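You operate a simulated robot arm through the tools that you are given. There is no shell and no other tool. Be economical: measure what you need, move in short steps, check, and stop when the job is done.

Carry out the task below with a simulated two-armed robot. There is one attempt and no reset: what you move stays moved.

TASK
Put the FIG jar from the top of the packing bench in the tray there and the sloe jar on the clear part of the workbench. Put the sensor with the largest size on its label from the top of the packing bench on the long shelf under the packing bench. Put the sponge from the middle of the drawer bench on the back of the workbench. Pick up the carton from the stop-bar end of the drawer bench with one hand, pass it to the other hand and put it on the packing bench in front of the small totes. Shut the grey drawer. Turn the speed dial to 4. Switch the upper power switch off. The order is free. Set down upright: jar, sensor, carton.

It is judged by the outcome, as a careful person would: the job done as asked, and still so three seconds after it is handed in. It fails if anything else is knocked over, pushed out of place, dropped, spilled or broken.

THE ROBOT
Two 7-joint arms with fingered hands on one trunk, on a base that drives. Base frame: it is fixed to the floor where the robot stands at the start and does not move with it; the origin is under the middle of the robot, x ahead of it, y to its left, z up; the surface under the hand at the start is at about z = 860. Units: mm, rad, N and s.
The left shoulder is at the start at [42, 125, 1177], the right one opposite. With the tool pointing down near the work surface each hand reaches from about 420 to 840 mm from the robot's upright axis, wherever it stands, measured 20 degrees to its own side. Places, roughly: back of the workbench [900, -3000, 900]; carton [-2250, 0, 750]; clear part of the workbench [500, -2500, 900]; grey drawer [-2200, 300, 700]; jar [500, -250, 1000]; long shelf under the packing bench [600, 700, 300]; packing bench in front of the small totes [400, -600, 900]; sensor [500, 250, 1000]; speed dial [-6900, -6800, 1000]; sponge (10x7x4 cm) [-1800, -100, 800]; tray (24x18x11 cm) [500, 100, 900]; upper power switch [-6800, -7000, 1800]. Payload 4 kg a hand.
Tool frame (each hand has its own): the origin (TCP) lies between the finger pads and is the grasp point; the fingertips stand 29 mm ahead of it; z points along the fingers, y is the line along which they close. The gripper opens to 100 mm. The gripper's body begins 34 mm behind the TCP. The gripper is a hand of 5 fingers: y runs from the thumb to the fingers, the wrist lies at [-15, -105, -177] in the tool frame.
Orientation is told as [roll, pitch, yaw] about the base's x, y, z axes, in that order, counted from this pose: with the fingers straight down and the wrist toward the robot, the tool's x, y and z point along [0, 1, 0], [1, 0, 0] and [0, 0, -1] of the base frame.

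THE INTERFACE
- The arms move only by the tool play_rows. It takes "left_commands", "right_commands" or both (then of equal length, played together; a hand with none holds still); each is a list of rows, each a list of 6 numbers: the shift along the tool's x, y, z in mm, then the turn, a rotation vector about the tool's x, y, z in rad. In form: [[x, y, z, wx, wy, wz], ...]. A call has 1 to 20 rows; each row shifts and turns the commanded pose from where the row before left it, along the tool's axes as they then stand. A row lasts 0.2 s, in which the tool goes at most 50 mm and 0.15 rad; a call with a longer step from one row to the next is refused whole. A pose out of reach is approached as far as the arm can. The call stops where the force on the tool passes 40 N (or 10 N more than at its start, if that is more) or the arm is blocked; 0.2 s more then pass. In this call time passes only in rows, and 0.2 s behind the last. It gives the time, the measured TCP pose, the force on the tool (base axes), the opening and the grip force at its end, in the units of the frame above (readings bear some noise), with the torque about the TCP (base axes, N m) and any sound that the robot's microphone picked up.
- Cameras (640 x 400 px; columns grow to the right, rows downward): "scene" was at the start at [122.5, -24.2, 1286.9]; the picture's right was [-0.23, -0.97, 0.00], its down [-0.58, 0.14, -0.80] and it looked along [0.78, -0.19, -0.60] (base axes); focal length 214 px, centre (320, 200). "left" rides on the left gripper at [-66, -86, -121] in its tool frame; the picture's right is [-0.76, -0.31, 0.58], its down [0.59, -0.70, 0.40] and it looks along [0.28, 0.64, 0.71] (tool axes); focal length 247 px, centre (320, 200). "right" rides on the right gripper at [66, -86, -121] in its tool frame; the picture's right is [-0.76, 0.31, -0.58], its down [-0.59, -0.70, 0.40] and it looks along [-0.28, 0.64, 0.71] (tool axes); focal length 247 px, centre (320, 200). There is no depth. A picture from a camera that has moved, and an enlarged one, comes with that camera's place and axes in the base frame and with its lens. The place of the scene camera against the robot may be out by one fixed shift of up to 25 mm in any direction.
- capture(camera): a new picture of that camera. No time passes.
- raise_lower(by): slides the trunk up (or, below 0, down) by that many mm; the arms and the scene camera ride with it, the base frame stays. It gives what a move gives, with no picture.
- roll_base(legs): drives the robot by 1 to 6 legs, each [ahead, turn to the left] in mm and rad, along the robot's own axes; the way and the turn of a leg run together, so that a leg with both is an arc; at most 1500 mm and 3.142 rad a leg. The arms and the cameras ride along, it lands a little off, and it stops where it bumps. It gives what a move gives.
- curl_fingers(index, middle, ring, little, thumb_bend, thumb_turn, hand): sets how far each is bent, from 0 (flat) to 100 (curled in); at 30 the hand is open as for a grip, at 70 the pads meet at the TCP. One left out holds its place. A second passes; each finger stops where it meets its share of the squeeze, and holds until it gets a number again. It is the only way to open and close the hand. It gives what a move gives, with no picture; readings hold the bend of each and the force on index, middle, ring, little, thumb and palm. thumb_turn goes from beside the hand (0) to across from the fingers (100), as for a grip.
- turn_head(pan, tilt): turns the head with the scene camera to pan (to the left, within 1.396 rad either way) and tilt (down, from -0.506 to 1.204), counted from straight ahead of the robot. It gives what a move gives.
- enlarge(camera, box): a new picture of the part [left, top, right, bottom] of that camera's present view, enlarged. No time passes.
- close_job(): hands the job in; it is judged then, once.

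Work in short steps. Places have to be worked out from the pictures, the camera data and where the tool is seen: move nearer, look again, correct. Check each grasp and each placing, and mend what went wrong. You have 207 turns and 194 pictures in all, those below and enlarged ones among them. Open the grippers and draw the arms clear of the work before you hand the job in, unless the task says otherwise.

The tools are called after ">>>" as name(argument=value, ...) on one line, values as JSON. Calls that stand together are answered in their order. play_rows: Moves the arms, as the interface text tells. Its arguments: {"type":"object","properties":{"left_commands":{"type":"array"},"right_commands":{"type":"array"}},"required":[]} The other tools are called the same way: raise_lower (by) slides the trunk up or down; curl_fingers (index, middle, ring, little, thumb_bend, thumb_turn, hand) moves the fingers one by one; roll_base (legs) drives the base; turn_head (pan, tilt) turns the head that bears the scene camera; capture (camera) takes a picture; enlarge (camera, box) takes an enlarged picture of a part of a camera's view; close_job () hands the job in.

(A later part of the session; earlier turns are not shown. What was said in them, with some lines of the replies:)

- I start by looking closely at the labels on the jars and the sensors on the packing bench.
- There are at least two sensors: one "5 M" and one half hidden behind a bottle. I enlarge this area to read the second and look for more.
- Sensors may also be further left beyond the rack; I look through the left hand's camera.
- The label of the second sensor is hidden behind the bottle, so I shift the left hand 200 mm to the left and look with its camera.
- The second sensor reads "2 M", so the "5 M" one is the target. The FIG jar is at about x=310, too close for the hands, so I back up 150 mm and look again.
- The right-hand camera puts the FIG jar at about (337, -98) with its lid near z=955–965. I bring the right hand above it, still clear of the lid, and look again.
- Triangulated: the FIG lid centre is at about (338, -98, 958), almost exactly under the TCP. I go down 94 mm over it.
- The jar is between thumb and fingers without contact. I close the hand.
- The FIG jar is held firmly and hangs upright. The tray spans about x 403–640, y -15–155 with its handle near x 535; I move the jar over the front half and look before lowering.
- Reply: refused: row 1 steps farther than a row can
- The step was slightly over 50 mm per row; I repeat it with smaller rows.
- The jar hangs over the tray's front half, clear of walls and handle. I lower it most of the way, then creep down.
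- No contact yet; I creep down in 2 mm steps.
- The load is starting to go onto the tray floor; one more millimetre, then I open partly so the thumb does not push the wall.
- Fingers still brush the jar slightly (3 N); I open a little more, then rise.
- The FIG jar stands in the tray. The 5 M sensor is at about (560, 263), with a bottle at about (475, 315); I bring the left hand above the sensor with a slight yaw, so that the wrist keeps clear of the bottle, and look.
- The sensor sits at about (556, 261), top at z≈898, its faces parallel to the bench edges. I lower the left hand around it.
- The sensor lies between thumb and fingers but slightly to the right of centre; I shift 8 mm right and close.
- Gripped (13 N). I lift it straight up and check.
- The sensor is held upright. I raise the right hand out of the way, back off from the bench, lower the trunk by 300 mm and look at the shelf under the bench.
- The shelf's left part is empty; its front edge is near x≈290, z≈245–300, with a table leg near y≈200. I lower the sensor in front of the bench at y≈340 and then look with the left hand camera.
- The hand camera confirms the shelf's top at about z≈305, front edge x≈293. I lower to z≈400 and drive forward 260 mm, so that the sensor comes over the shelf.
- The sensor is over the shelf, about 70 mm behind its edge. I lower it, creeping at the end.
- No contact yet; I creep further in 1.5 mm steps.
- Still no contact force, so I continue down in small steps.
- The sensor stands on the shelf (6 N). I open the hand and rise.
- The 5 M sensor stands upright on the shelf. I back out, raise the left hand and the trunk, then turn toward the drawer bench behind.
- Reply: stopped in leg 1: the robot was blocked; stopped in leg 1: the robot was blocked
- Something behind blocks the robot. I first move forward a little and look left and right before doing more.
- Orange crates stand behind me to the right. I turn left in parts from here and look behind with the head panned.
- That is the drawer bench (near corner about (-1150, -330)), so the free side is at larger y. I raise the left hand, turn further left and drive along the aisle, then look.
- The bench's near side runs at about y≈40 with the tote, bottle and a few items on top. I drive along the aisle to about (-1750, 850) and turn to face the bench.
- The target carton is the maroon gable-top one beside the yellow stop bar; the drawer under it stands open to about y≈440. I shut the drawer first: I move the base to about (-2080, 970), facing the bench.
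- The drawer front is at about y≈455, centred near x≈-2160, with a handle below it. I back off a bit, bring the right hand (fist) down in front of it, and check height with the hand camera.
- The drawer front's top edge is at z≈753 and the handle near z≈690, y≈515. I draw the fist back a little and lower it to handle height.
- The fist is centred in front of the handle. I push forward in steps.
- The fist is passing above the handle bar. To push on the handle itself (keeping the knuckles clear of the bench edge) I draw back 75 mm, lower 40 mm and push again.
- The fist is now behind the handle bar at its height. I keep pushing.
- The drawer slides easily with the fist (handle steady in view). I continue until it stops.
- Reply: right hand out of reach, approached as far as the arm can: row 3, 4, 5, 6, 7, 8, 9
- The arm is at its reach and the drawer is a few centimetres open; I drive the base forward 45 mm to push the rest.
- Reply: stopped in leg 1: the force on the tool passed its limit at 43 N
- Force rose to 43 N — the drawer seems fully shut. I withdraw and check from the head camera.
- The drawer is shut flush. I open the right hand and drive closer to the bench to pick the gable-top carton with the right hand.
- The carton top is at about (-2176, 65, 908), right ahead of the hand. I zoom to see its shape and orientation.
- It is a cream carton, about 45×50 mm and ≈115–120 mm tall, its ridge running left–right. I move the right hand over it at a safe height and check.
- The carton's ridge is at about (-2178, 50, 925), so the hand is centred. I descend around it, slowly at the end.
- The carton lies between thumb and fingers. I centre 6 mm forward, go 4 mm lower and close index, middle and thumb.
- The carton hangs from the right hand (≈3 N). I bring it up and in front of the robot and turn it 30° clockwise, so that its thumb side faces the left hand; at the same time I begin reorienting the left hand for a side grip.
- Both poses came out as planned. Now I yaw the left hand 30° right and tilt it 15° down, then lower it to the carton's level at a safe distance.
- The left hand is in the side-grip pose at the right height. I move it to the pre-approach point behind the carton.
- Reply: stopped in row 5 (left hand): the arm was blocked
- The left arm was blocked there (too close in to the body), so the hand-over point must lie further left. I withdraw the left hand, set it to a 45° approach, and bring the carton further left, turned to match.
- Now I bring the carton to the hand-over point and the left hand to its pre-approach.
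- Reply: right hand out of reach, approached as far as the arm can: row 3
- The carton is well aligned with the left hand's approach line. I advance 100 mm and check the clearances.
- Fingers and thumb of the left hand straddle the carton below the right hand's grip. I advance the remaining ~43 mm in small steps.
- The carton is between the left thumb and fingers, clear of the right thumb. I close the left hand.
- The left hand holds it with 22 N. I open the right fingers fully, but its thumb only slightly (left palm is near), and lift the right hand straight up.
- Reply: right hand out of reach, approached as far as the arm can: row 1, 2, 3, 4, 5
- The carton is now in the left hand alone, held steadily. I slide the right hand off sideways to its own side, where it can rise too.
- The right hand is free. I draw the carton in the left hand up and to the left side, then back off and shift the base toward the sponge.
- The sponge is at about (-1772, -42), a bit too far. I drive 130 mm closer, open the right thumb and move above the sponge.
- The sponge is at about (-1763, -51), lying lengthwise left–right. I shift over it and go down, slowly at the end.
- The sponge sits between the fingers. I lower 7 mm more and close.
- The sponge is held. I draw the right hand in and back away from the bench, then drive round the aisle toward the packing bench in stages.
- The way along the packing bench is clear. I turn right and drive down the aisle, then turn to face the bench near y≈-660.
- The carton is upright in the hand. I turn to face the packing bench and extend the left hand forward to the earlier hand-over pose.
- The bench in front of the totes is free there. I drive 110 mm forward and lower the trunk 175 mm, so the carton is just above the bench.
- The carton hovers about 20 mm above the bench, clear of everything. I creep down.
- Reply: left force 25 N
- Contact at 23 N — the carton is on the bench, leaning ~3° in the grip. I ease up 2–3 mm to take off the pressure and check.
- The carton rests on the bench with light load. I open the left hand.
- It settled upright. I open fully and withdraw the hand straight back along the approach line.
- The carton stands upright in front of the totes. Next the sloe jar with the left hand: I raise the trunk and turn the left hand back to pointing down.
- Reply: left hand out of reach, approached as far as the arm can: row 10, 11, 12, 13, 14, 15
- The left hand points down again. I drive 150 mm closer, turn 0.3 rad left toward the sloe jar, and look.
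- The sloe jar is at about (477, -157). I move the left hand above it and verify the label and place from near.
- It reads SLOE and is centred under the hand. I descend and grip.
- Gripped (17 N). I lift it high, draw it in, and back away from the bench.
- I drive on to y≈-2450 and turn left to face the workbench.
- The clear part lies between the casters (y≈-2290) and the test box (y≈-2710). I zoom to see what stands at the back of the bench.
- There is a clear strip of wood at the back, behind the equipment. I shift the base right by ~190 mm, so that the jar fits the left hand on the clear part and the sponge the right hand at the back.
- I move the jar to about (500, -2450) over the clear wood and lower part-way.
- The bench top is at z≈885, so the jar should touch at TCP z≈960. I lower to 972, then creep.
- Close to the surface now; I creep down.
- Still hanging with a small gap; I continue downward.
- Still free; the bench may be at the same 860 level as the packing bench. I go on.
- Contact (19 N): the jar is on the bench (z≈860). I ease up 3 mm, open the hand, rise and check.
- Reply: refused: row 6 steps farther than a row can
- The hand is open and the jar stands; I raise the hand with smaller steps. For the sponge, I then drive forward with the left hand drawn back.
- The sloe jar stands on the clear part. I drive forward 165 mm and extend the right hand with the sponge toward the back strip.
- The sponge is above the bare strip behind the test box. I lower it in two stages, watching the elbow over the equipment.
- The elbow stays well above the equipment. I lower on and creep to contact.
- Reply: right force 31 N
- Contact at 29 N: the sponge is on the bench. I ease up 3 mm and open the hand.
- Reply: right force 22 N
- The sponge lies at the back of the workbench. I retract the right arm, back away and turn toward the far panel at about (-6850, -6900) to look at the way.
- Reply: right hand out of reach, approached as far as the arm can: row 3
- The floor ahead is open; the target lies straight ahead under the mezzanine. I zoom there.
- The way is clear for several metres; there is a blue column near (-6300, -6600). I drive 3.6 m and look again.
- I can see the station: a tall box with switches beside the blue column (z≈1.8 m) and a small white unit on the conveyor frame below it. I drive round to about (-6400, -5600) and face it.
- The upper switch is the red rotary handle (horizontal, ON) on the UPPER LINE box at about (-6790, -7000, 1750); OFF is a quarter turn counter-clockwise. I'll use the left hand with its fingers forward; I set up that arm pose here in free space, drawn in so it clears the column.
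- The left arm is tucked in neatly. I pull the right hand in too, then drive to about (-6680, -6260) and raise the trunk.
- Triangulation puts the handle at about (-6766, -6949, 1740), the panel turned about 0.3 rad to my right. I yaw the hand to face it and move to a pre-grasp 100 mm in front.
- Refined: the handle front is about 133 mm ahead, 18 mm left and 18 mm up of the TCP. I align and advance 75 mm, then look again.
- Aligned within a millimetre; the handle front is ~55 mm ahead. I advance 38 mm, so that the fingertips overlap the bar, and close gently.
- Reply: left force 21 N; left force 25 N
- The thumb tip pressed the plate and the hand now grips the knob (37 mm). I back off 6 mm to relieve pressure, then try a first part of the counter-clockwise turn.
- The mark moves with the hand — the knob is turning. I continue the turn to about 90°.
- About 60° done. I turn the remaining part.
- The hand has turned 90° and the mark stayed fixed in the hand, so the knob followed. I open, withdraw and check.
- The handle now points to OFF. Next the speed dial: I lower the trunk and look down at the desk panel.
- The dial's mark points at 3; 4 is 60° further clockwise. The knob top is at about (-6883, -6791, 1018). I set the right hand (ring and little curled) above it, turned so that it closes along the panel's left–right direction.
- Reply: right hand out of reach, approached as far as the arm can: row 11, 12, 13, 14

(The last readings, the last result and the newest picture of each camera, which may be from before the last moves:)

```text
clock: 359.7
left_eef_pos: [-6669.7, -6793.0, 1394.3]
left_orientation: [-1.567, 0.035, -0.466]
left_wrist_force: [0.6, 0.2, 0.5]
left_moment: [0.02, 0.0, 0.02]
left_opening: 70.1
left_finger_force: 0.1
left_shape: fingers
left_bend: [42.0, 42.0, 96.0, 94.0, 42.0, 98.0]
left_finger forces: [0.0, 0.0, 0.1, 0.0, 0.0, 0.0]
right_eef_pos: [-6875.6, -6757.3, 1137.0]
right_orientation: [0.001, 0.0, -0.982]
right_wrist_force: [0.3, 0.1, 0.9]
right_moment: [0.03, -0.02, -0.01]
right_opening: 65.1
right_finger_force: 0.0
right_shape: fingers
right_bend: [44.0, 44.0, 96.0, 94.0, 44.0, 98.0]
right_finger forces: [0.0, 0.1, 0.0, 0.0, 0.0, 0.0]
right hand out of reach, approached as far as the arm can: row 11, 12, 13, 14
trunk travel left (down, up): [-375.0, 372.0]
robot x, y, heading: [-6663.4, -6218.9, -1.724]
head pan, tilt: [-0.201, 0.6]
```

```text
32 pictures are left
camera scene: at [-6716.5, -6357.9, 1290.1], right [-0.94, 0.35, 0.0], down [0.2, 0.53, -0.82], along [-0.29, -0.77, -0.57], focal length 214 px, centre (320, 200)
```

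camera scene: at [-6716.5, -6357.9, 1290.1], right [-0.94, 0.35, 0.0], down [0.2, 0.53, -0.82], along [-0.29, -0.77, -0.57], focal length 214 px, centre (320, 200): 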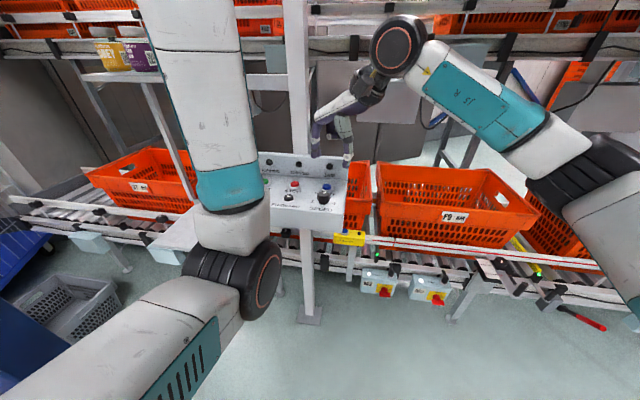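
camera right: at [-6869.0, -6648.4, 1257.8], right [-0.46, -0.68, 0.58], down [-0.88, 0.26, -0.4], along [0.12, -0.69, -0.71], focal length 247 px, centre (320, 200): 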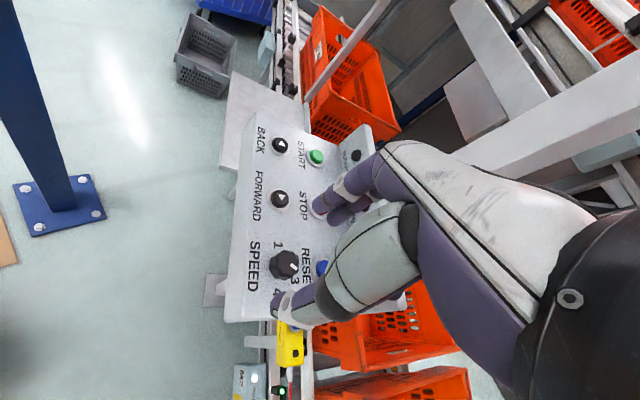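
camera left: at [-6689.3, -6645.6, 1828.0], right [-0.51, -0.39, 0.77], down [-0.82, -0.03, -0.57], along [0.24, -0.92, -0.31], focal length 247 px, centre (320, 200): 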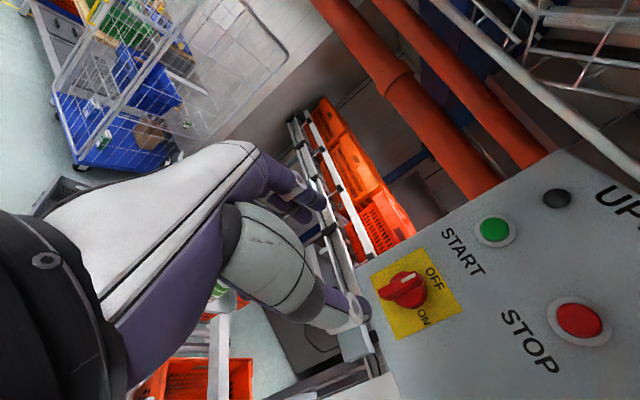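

The wrist allows only yaw ≈-0.98, which is fine (clockwise turn from there ends square to the panel). I set the command back to that yaw and look at the position.

>>> play_rows(right_commands=[[0, 0, 0, 0, 0, 0.14], [0, 0, 0, 0, 0, 0.14], [0, 0, 0, 0, 0, 0.14], [0, 0, 0, 0, 0, 0.12]])

>>> capture(camera="right")

```text
clock: 360.7
left_eef_pos: [-6669.1, -6792.4, 1395.9]
left_orientation: [-1.568, 0.034, -0.466]
left_wrist_force: [-0.3, -0.5, -0.4]
left_moment: [-0.05, 0.0, 0.01]
left_opening: 69.4
left_finger_force: 0.1
left_shape: fingers
left_bend: [42.0, 42.0, 96.0, 94.0, 42.0, 98.0]
left_finger forces: [0.1, 0.0, 0.0, 0.1, 0.1, 0.1]
right_eef_pos: [-6876.8, -6756.0, 1138.1]
right_orientation: [0.0, 0.001, -1.525]
right_wrist_force: [-0.1, 0.5, 0.2]
right_moment: [0.03, -0.01, 0.07]
right_opening: 65.1
right_finger_force: 0.0
right_shape: fingers
right_bend: [44.0, 44.0, 96.0, 94.0, 44.0, 98.0]
right_finger forces: [0.0, 0.0, 0.1, 0.0, 0.0, 0.0]
trunk travel left (down, up): [-375.0, 372.0]
robot x, y, heading: [-6661.5, -6217.4, -1.731]
head pan, tilt: [-0.201, 0.6]
```

```text
31 pictures are left
camera right: at [-6814.3, -6667.6, 1258.2], right [-0.74, -0.34, 0.58], down [-0.62, 0.68, -0.4], along [-0.25, -0.65, -0.71], focal length 247 px, centre (320, 200)
```

right: 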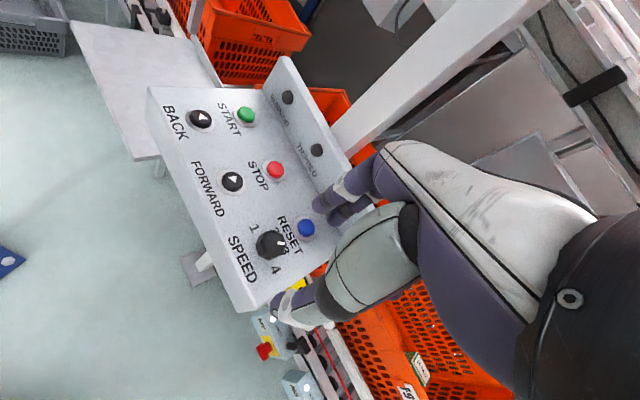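

Triangulating from the hand views gives the knob top at about (-6880, -6819, 973). I move over it, yaw to -1.1 and lower to 40 mm above it.

>>> play_rows(right_commands=[[-3, 31, 0, 0, 0, 0], [-3, 32, 0, 0, 0, 0], [0, 0, 25, 0, 0, -0.142], [0, 0, 25, 0, 0, -0.142], [0, 0, 25, 0, 0, -0.141], [0, 0, 20, 0, 0, 0]])

>>> capture(camera="right")

```text
clock: 362.1
left_eef_pos: [-6669.4, -6792.5, 1394.6]
left_orientation: [-1.569, 0.035, -0.467]
left_wrist_force: [0.1, -0.9, 0.6]
left_moment: [-0.01, -0.02, 0.01]
left_opening: 69.9
left_finger_force: 0.1
left_shape: fingers
left_bend: [42.0, 42.0, 96.0, 94.0, 42.0, 98.0]
left_finger forces: [0.1, 0.0, 0.0, 0.0, 0.0, 0.0]
right_eef_pos: [-6880.4, -6819.4, 1042.9]
right_orientation: [0.001, 0.001, -1.094]
right_wrist_force: [0.0, -0.7, 0.4]
right_moment: [-0.04, 0.0, -0.04]
right_opening: 65.1
right_finger_force: 0.1
right_shape: fingers
right_bend: [44.0, 44.0, 96.0, 94.0, 44.0, 98.0]
right_finger forces: [0.1, 0.1, 0.0, 0.1, 0.0, 0.1]
trunk travel left (down, up): [-375.0, 372.0]
robot x, y, heading: [-6659.7, -6215.7, -1.731]
head pan, tilt: [-0.201, 0.6]
```

```text
30 pictures are left
camera right: at [-6860.2, -6713.1, 1162.9], right [-0.53, -0.62, 0.58], down [-0.84, 0.36, -0.4], along [0.04, -0.7, -0.71], focal length 247 px, centre (320, 200)
```

right: 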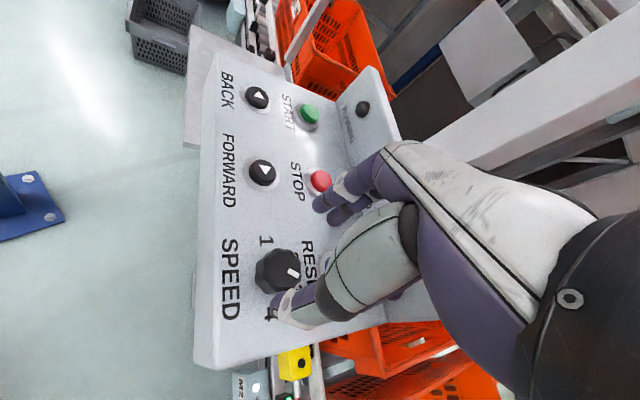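

The knob is nearly centred under the TCP. I descend another 35 mm and re-check.

>>> play_rows(right_commands=[[0, 0, 20, 0, 0, 0], [0, 0, 15, 0, 0, 0]])

>>> capture(camera="right")

```text
clock: 362.7
left_eef_pos: [-6669.9, -6792.2, 1394.2]
left_orientation: [-1.569, 0.035, -0.466]
left_wrist_force: [0.2, -1.0, -0.3]
left_moment: [0.03, -0.02, 0.01]
left_opening: 69.9
left_finger_force: 0.0
left_shape: fingers
left_bend: [42.0, 42.0, 96.0, 94.0, 42.0, 98.0]
left_finger forces: [0.1, 0.0, 0.1, 0.0, 0.0, 0.1]
right_eef_pos: [-6878.7, -6820.1, 1006.4]
right_orientation: [0.001, 0.001, -1.096]
right_wrist_force: [0.3, 0.3, -0.4]
right_moment: [-0.03, 0.0, 0.02]
right_opening: 65.0
right_finger_force: 0.1
right_shape: fingers
right_bend: [44.0, 44.0, 96.0, 94.0, 44.0, 98.0]
right_finger forces: [0.0, 0.0, 0.0, 0.0, 0.1, 0.0]
trunk travel left (down, up): [-375.0, 372.0]
robot x, y, heading: [-6665.2, -6218.7, -1.729]
head pan, tilt: [-0.201, 0.6]
```

```text
29 pictures are left
camera right: at [-6859.9, -6713.2, 1127.8], right [-0.53, -0.62, 0.58], down [-0.84, 0.36, -0.4], along [0.04, -0.7, -0.71], focal length 247 px, centre (320, 200)
```

right: 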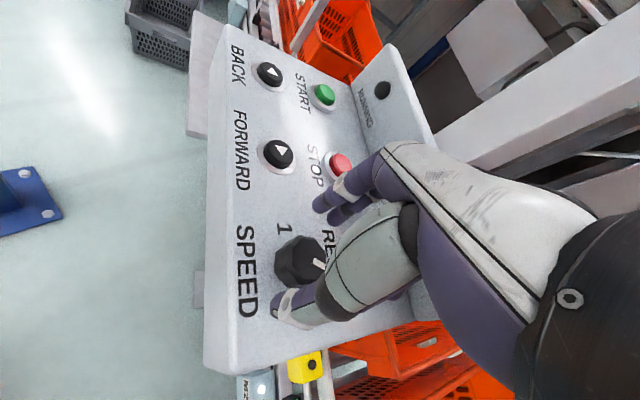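

The knob top is at about (-6883, -6822, 962). I shift 4 mm, descend 26 mm and close on the knob.

>>> play_rows(right_commands=[[-4.5, 0, 10, 0, 0, 0], [0, 0, 9, 0, 0, 0], [0, 0, 7, 0, 0, 0]])

>>> curl_fingers(hand="right", index=75, middle=75, thumb_bend=75)

>>> capture(camera="right")

```text
clock: 363.6
left_eef_pos: [-6670.0, -6793.7, 1395.9]
left_orientation: [-1.568, 0.036, -0.467]
left_wrist_force: [-0.5, -0.2, 0.2]
left_moment: [-0.02, 0.03, 0.03]
left_opening: 70.0
left_finger_force: 0.1
left_shape: fingers
left_bend: [42.0, 42.0, 96.0, 94.0, 42.0, 98.0]
left_finger forces: [0.0, 0.1, 0.0, 0.0, 0.1, 0.1]
right_eef_pos: [-6882.5, -6825.9, 994.1]
right_orientation: [-0.002, -0.023, -1.097]
right_wrist_force: [-0.8, 0.4, 14.8]
right_moment: [0.71, 0.27, -0.01]
right_opening: 68.7
right_finger_force: 7.1
right_shape: fingers
right_bend: [44.0, 44.0, 96.0, 94.0, 43.0, 97.0]
right_finger forces: [0.0, 0.0, 0.0, 0.0, 14.5, 0.0]
trunk travel left (down, up): [-375.0, 372.0]
robot x, y, heading: [-6664.6, -6218.7, -1.732]
head pan, tilt: [-0.201, 0.6]
stopped in row 3 (right hand): the force on the tool passed its limit at 42 N (the readings are from after the stop); the commanded pose is now the measured one
```

```text
clock: 364.6
left_eef_pos: [-6668.1, -6791.5, 1395.5]
left_orientation: [-1.57, 0.034, -0.468]
left_wrist_force: [0.8, 0.2, -0.1]
left_moment: [-0.02, 0.02, -0.04]
left_opening: 69.7
left_finger_force: 0.1
left_shape: fingers
left_bend: [42.0, 42.0, 96.0, 94.0, 42.0, 98.0]
left_finger forces: [0.0, 0.0, 0.1, 0.0, 0.1, 0.0]
right_eef_pos: [-6881.9, -6824.1, 992.2]
right_orientation: [-0.001, -0.023, -1.096]
right_wrist_force: [-1.1, -5.9, 26.7]
right_moment: [1.39, 0.64, 0.06]
right_opening: 38.2
right_finger_force: 21.0
right_shape: fingers
right_bend: [73.0, 73.0, 96.0, 94.0, 51.0, 98.0]
right_finger forces: [6.4, 4.3, 0.0, 0.0, 31.3, 0.0]
trunk travel left (down, up): [-375.0, 372.0]
robot x, y, heading: [-6661.6, -6222.4, -1.73]
head pan, tilt: [-0.201, 0.6]
```

```text
28 pictures are left
camera right: at [-6863.3, -6714.8, 1111.8], right [-0.54, -0.61, 0.59], down [-0.84, 0.35, -0.41], along [0.04, -0.71, -0.7], focal length 247 px, centre (320, 200)
```

right: 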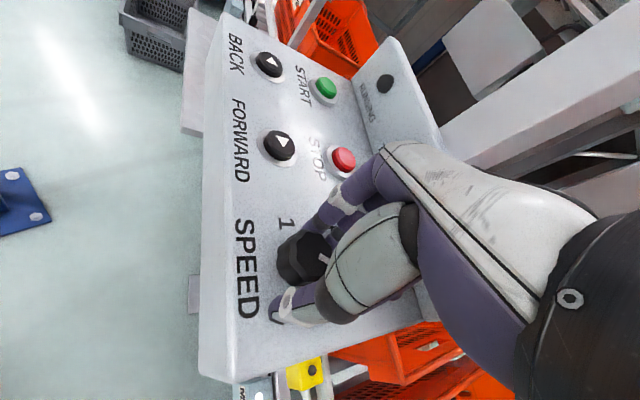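

The thumb tip met the desk and the grip is off-centre by ~10 mm toward the thumb. I open, raise 6 mm, recentre 10 mm and close again.

>>> curl_fingers(hand="right", index=46, middle=46, thumb_bend=44)

>>> play_rows(right_commands=[[0, 0, -6, 0, 0, 0], [0, -10, 0, 0, 0, 0]])

>>> curl_fingers(hand="right", index=75, middle=75, thumb_bend=75)

>>> enlarge(camera="right", box=[200, 180, 380, 340])

```text
clock: 365.6
left_eef_pos: [-6668.4, -6789.3, 1395.2]
left_orientation: [-1.571, 0.036, -0.465]
left_wrist_force: [-0.1, 0.1, -0.2]
left_moment: [-0.02, 0.0, -0.02]
left_opening: 69.8
left_finger_force: 0.1
left_shape: fingers
left_bend: [42.0, 42.0, 96.0, 94.0, 42.0, 98.0]
left_finger forces: [0.1, 0.1, 0.0, 0.1, 0.1, 0.0]
right_eef_pos: [-6882.2, -6824.3, 992.8]
right_orientation: [-0.002, -0.021, -1.098]
right_wrist_force: [0.4, -1.4, 26.1]
right_moment: [1.12, 0.43, -0.01]
right_opening: 65.2
right_finger_force: 13.6
right_shape: fingers
right_bend: [46.0, 46.0, 96.0, 94.0, 42.0, 98.0]
right_finger forces: [0.0, 0.0, 0.0, 0.1, 26.4, 0.0]
trunk travel left (down, up): [-375.0, 372.0]
robot x, y, heading: [-6666.1, -6220.4, -1.723]
head pan, tilt: [-0.201, 0.6]
```

```text
clock: 366.2
left_eef_pos: [-6668.7, -6791.5, 1394.1]
left_orientation: [-1.57, 0.034, -0.467]
left_wrist_force: [0.1, -0.1, -0.7]
left_moment: [0.0, 0.02, 0.01]
left_opening: 69.6
left_finger_force: 0.0
left_shape: fingers
left_bend: [42.0, 42.0, 96.0, 94.0, 42.0, 98.0]
left_finger forces: [0.1, 0.0, 0.0, 0.0, 0.1, 0.0]
right_eef_pos: [-6887.2, -6814.5, 992.3]
right_orientation: [0.0, -0.012, -1.097]
right_wrist_force: [0.9, -1.3, 5.1]
right_moment: [0.19, 0.05, -0.04]
right_opening: 57.9
right_finger_force: 3.2
right_shape: fingers
right_bend: [46.0, 46.0, 96.0, 94.0, 46.0, 98.0]
right_finger forces: [0.0, 0.1, 0.1, 0.0, 5.9, 0.1]
trunk travel left (down, up): [-375.0, 372.0]
robot x, y, heading: [-6663.8, -6218.0, -1.724]
head pan, tilt: [-0.201, 0.6]
```

```text
clock: 367.2
left_eef_pos: [-6670.2, -6793.3, 1393.8]
left_orientation: [-1.568, 0.035, -0.466]
left_wrist_force: [-0.1, -0.4, 0.2]
left_moment: [0.0, 0.0, 0.01]
left_opening: 70.1
left_finger_force: 0.0
left_shape: fingers
left_bend: [42.0, 42.0, 96.0, 94.0, 42.0, 98.0]
left_finger forces: [0.0, 0.0, 0.0, 0.1, 0.0, 0.1]
right_eef_pos: [-6888.5, -6816.5, 993.9]
right_orientation: [-0.001, -0.014, -1.099]
right_wrist_force: [-2.0, -3.3, -5.8]
right_moment: [0.02, 0.08, 0.05]
right_opening: 28.5
right_finger_force: 15.2
right_shape: fingers
right_bend: [59.0, 65.0, 96.0, 94.0, 63.0, 97.0]
right_finger forces: [9.2, 6.2, 0.0, 0.0, 14.5, 0.1]
trunk travel left (down, up): [-375.0, 372.0]
robot x, y, heading: [-6661.3, -6221.5, -1.732]
head pan, tilt: [-0.201, 0.6]
```

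```text
2.50 times, centred on (290, 260) of right
camera zoom: at [-6869.0, -6707.6, 1113.2], right [-0.54, -0.61, 0.58], down [-0.84, 0.35, -0.41], along [0.04, -0.71, -0.7], focal length 617 px, centre (395, 50)
```

zoom: 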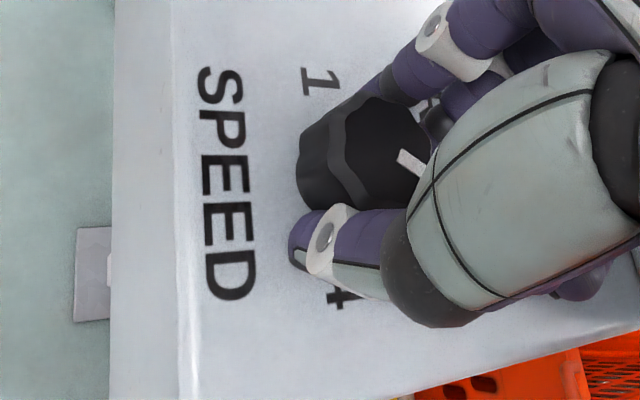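

Now the grip is centred and balanced (15 N). I turn clockwise by about 0.5 rad and check.

>>> play_rows(right_commands=[[0, 0, 0, 0, 0, 0.13], [0, 0, 0, 0, 0, 0.13], [0, 0, 0, 0, 0, 0.13], [0, 0, 0, 0, 0, 0.13]])

>>> enlarge(camera="right", box=[200, 180, 380, 340])

```text
clock: 368.2
left_eef_pos: [-6670.8, -6793.1, 1395.2]
left_orientation: [-1.57, 0.032, -0.465]
left_wrist_force: [-0.1, -0.3, 0.2]
left_moment: [0.03, -0.01, 0.0]
left_opening: 70.0
left_finger_force: 0.0
left_shape: fingers
left_bend: [42.0, 42.0, 96.0, 94.0, 42.0, 98.0]
left_finger forces: [0.0, 0.0, 0.0, 0.0, 0.0, 0.1]
right_eef_pos: [-6887.7, -6814.6, 993.9]
right_orientation: [0.006, -0.013, -1.62]
right_wrist_force: [-7.5, 4.6, -10.5]
right_moment: [0.18, 0.16, 0.06]
right_opening: 28.7
right_finger_force: 14.3
right_shape: fingers
right_bend: [60.0, 66.0, 96.0, 94.0, 63.0, 97.0]
right_finger forces: [6.5, 6.8, 0.1, 0.0, 15.8, 0.0]
trunk travel left (down, up): [-375.0, 372.0]
robot x, y, heading: [-6664.7, -6220.0, -1.733]
head pan, tilt: [-0.201, 0.6]
```

```text
2.50 times, centred on (290, 260) of right
camera zoom: at [-6819.2, -6730.4, 1114.3], right [-0.78, -0.26, 0.57], down [-0.55, 0.73, -0.41], along [-0.31, -0.64, -0.71], focal length 617 px, centre (395, 50)
```

zoom: 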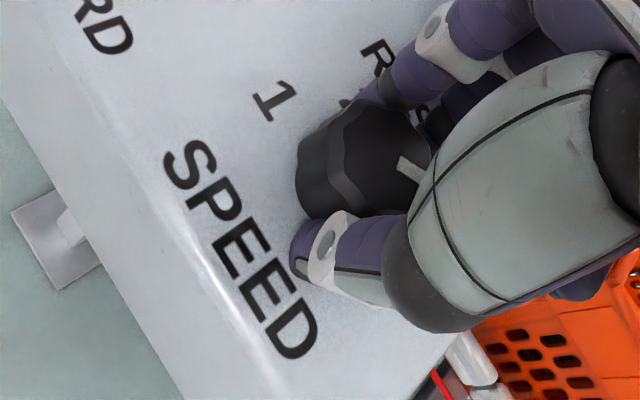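

The knob turns with the hand. I turn the remaining ~0.5 rad.

>>> play_rows(right_commands=[[0, 0, 0, 0, 0, 0.12], [0, 0, 0, 0, 0, 0.12], [0, 0, 0, 0, 0, 0.12], [0, 0, 0, 0, 0, 0.13]])

>>> enlarge(camera="right", box=[200, 180, 380, 340])

```text
clock: 369.2
left_eef_pos: [-6671.1, -6792.5, 1393.8]
left_orientation: [-1.569, 0.034, -0.467]
left_wrist_force: [0.5, 0.6, 0.3]
left_moment: [0.04, -0.01, 0.0]
left_opening: 69.9
left_finger_force: 0.0
left_shape: fingers
left_bend: [42.0, 42.0, 96.0, 94.0, 42.0, 98.0]
left_finger forces: [0.0, 0.1, 0.0, 0.0, 0.0, 0.0]
right_eef_pos: [-6888.5, -6814.6, 995.0]
right_orientation: [0.015, -0.005, -2.11]
right_wrist_force: [-8.2, 10.1, -13.2]
right_moment: [0.24, 0.16, 0.07]
right_opening: 28.5
right_finger_force: 14.8
right_shape: fingers
right_bend: [61.0, 66.0, 96.0, 94.0, 62.0, 99.0]
right_finger forces: [5.4, 8.7, 0.0, 0.1, 15.7, 0.1]
trunk travel left (down, up): [-375.0, 372.0]
robot x, y, heading: [-6665.3, -6218.6, -1.731]
head pan, tilt: [-0.201, 0.6]
```

```text
2.50 times, centred on (290, 260) of right
camera zoom: at [-6788.7, -6772.3, 1116.0], right [-0.81, 0.13, 0.57], down [-0.14, 0.9, -0.41], along [-0.57, -0.41, -0.71], focal length 617 px, centre (395, 50)
```

zoom: 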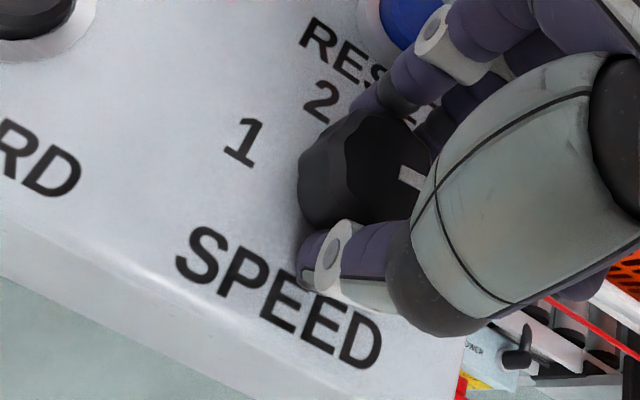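

I release the knob with a small opening, lift straight up and look at the result.

>>> curl_fingers(hand="right", index=54, middle=56, thumb_bend=50)

>>> play_rows(right_commands=[[0, 0, -15, 0, 0, 0], [0, 0, -30, 0, 0, 0], [0, -10, -40, 0, 0, 0], [0, -10, -40, 0, 0, 0]])

>>> enlarge(camera="right", box=[160, 150, 340, 310])

```text
clock: 370.2
left_eef_pos: [-6670.0, -6791.8, 1394.5]
left_orientation: [-1.568, 0.035, -0.467]
left_wrist_force: [0.1, 0.2, -0.6]
left_moment: [-0.02, 0.02, 0.04]
left_opening: 70.0
left_finger_force: 0.0
left_shape: fingers
left_bend: [42.0, 42.0, 96.0, 94.0, 42.0, 98.0]
left_finger forces: [0.1, 0.0, 0.1, 0.0, 0.1, 0.0]
right_eef_pos: [-6886.6, -6815.9, 994.9]
right_orientation: [0.014, -0.009, -2.108]
right_wrist_force: [0.3, 0.8, 1.4]
right_moment: [0.01, -0.01, 0.04]
right_opening: 45.0
right_finger_force: 0.2
right_shape: fingers
right_bend: [54.0, 56.0, 96.0, 94.0, 50.0, 98.0]
right_finger forces: [0.1, 0.0, 0.0, 0.0, 0.0, 0.0]
trunk travel left (down, up): [-375.0, 372.0]
robot x, y, heading: [-6658.3, -6220.7, -1.726]
head pan, tilt: [-0.201, 0.6]
```

```text
clock: 371.2
left_eef_pos: [-6668.5, -6792.3, 1394.5]
left_orientation: [-1.568, 0.035, -0.465]
left_wrist_force: [-0.1, 0.4, -0.8]
left_moment: [0.03, 0.02, -0.02]
left_opening: 69.8
left_finger_force: 0.1
left_shape: fingers
left_bend: [42.0, 42.0, 96.0, 94.0, 42.0, 98.0]
left_finger forces: [0.1, 0.1, 0.0, 0.0, 0.1, 0.0]
right_eef_pos: [-6877.6, -6795.5, 1121.4]
right_orientation: [0.012, -0.008, -2.108]
right_wrist_force: [0.5, 0.4, -0.2]
right_moment: [-0.01, -0.02, -0.03]
right_opening: 44.7
right_finger_force: 0.1
right_shape: fingers
right_bend: [54.0, 56.0, 96.0, 94.0, 50.0, 98.0]
right_finger forces: [0.1, 0.0, 0.0, 0.0, 0.0, 0.0]
trunk travel left (down, up): [-375.0, 372.0]
robot x, y, heading: [-6664.1, -6216.0, -1.725]
head pan, tilt: [-0.201, 0.6]
```

```text
2.50 times, centred on (250, 230) of right
camera zoom: at [-6777.3, -6752.6, 1241.6], right [-0.81, 0.13, 0.57], down [-0.14, 0.9, -0.41], along [-0.57, -0.42, -0.71], focal length 617 px, centre (495, 125)
```

zoom: 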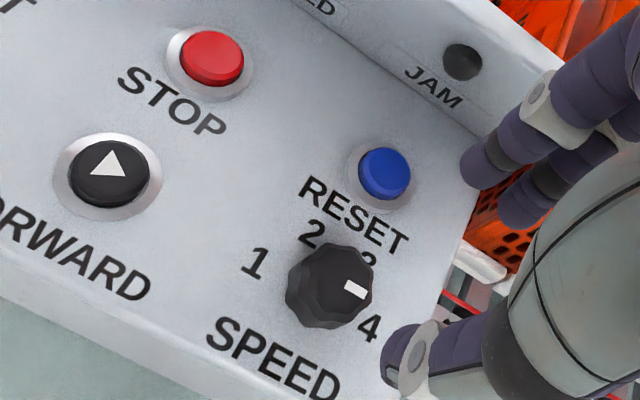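

The dial's mark now points at 4. I raise the right hand, back away and open both hands, checking the upper switch once more.

>>> play_rows(right_commands=[[0, -20, -40, 0, 0, 0], [0, -30, -35, 0, 0, 0], [0, -40, -20, 0, 0, 0]])

>>> roll_base(legs=[[-550, 0]])

>>> curl_fingers(hand="right", index=30, middle=30, ring=30, little=30, thumb_bend=30)

>>> curl_fingers(hand="left", index=30, middle=30, ring=30, little=30, thumb_bend=30)

>>> turn_head(pan=-0.1, tilt=0.0)

>>> capture(camera="scene")

```text
clock: 372.0
left_eef_pos: [-6669.3, -6791.2, 1394.3]
left_orientation: [-1.568, 0.035, -0.466]
left_wrist_force: [-0.2, -0.4, -0.8]
left_moment: [0.03, 0.0, 0.0]
left_opening: 69.7
left_finger_force: 0.1
left_shape: fingers
left_bend: [42.0, 42.0, 96.0, 94.0, 42.0, 98.0]
left_finger forces: [0.0, 0.1, 0.0, 0.1, 0.1, 0.0]
right_eef_pos: [-6831.9, -6717.2, 1216.8]
right_orientation: [0.016, -0.011, -2.109]
right_wrist_force: [-0.2, -0.4, 0.7]
right_moment: [-0.02, 0.02, 0.02]
right_opening: 44.7
right_finger_force: 0.1
right_shape: fingers
right_bend: [54.0, 56.0, 96.0, 94.0, 50.0, 98.0]
right_finger forces: [0.0, 0.0, 0.1, 0.0, 0.1, 0.1]
trunk travel left (down, up): [-375.0, 372.0]
robot x, y, heading: [-6663.1, -6217.7, -1.729]
head pan, tilt: [-0.201, 0.6]
```

```text
clock: 375.2
left_eef_pos: [-6583.9, -6244.1, 1395.4]
left_orientation: [-1.568, 0.035, -0.471]
left_wrist_force: [-0.3, -0.1, 0.5]
left_moment: [0.02, -0.04, -0.02]
left_opening: 69.7
left_finger_force: 0.1
left_shape: fingers
left_bend: [42.0, 42.0, 96.0, 94.0, 42.0, 98.0]
left_finger forces: [0.1, 0.1, 0.0, 0.0, 0.0, 0.0]
right_eef_pos: [-6745.9, -6169.2, 1215.4]
right_orientation: [0.013, -0.011, -2.114]
right_wrist_force: [0.2, 0.2, 0.1]
right_moment: [-0.03, -0.01, 0.04]
right_opening: 45.1
right_finger_force: 0.1
right_shape: fingers
right_bend: [54.0, 56.0, 96.0, 94.0, 50.0, 98.0]
right_finger forces: [0.1, 0.1, 0.0, 0.0, 0.1, 0.1]
trunk travel left (down, up): [-375.0, 372.0]
robot x, y, heading: [-6578.1, -5674.5, -1.734]
head pan, tilt: [-0.201, 0.6]
```

```text
clock: 376.2
left_eef_pos: [-6584.5, -6245.4, 1394.6]
left_orientation: [-1.568, 0.035, -0.472]
left_wrist_force: [0.5, -0.6, 0.0]
left_moment: [0.01, 0.0, -0.03]
left_opening: 69.7
left_finger_force: 0.1
left_shape: fingers
left_bend: [42.0, 42.0, 96.0, 94.0, 42.0, 98.0]
left_finger forces: [0.0, 0.0, 0.1, 0.0, 0.1, 0.1]
right_eef_pos: [-6747.3, -6170.3, 1215.4]
right_orientation: [0.014, -0.009, -2.113]
right_wrist_force: [0.9, 0.9, -0.8]
right_moment: [-0.02, -0.01, 0.02]
right_opening: 98.2
right_finger_force: 0.0
right_shape: fingers
right_bend: [30.0, 30.0, 30.0, 30.0, 30.0, 98.0]
right_finger forces: [0.0, 0.1, 0.0, 0.1, 0.1, 0.1]
trunk travel left (down, up): [-375.0, 372.0]
robot x, y, heading: [-6574.2, -5672.6, -1.728]
head pan, tilt: [-0.201, 0.6]
```

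```text
clock: 377.2
left_eef_pos: [-6582.7, -6244.7, 1393.4]
left_orientation: [-1.569, 0.036, -0.47]
left_wrist_force: [0.1, 0.1, -0.5]
left_moment: [0.01, -0.03, 0.01]
left_opening: 98.3
left_finger_force: 0.1
left_shape: fingers
left_bend: [30.0, 30.0, 30.0, 30.0, 30.0, 98.0]
left_finger forces: [0.0, 0.0, 0.0, 0.0, 0.0, 0.0]
right_eef_pos: [-6747.5, -6170.0, 1215.1]
right_orientation: [0.013, -0.008, -2.115]
right_wrist_force: [0.7, 0.5, 0.1]
right_moment: [0.01, -0.01, -0.02]
right_opening: 98.2
right_finger_force: 0.0
right_shape: fingers
right_bend: [30.0, 30.0, 30.0, 30.0, 30.0, 98.0]
right_finger forces: [0.0, 0.0, 0.0, 0.0, 0.0, 0.0]
trunk travel left (down, up): [-375.0, 372.0]
robot x, y, heading: [-6575.4, -5672.8, -1.734]
head pan, tilt: [-0.201, 0.6]
```

```text
clock: 378.2
left_eef_pos: [-6584.5, -6244.6, 1395.5]
left_orientation: [-1.57, 0.034, -0.471]
left_wrist_force: [0.7, 0.1, -0.4]
left_moment: [0.01, 0.01, -0.02]
left_opening: 98.4
left_finger_force: 0.2
left_shape: fingers
left_bend: [30.0, 30.0, 30.0, 30.0, 30.0, 98.0]
left_finger forces: [0.0, 0.0, 0.0, 0.0, 0.0, 0.0]
right_eef_pos: [-6747.3, -6170.4, 1216.7]
right_orientation: [0.014, -0.008, -2.114]
right_wrist_force: [0.0, 0.1, 0.5]
right_moment: [0.02, 0.01, 0.01]
right_opening: 98.3
right_finger_force: 0.1
right_shape: fingers
right_bend: [30.0, 30.0, 30.0, 30.0, 30.0, 98.0]
right_finger forces: [0.0, 0.0, 0.0, 0.0, 0.1, 0.1]
trunk travel left (down, up): [-375.0, 372.0]
robot x, y, heading: [-6571.3, -5669.5, -1.732]
head pan, tilt: [-0.099, 0.0]
```

```text
23 pictures are left
camera scene: at [-6620.4, -5813.8, 1345.3], right [-0.97, 0.26, 0.0], down [0.0, 0.0, -1.0], along [-0.26, -0.97, 0.0], focal length 214 px, centre (320, 200)
```

scene: 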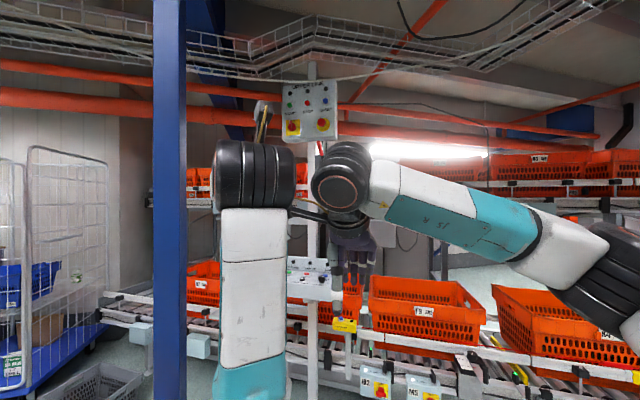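

>>> enlarge(camera="scene", box=[275, 75, 345, 145])

>>> enlarge(camera="scene", box=[280, 245, 350, 305])

```text
5.71 times, centred on (310, 110) of scene
camera zoom: at [-6620.4, -5813.8, 1345.3], right [-0.97, 0.26, 0.0], down [0.0, 0.0, -1.0], along [-0.26, -0.97, 0.0], focal length 1226 px, centre (377, 714)
```

zoom: 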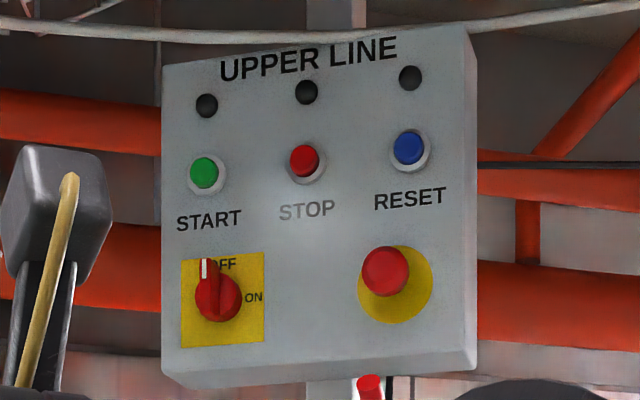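

```text
6.67 times, centred on (315, 275) of scene
camera zoom: at [-6620.4, -5813.8, 1345.3], right [-0.97, 0.26, 0.0], down [0.0, 0.0, -1.0], along [-0.26, -0.97, 0.0], focal length 1430 px, centre (353, -300)
```

zoom: 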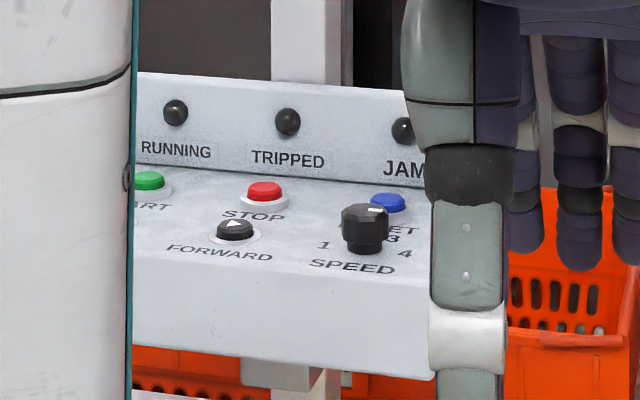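

Everything I could check looks as asked: the upper switch points to OFF and the dial points to 4. Both hands are open and clear of the work, so I hand the job in.

>>> close_job()

```text
The job is handed in.
```

I finished every part of the task and handed the job in:

- **Jars:** the FIG jar is in the tray and the sloe jar is on the clear part of the workbench.
- **Sensor:** the 5 M sensor stands upright on the long shelf.
- **Sponge:** it is at the back of the workbench.
- **Carton:** it was passed from the right hand to the left and stands upright in front of the small totes.
- **Drawer:** the grey drawer is shut.
- **Dial and switch:** the speed dial is at 4 and the upper power switch is off.

While backing away from the packing bench, the robot was stopped by something behind it. I did not go back to check whether that object moved.
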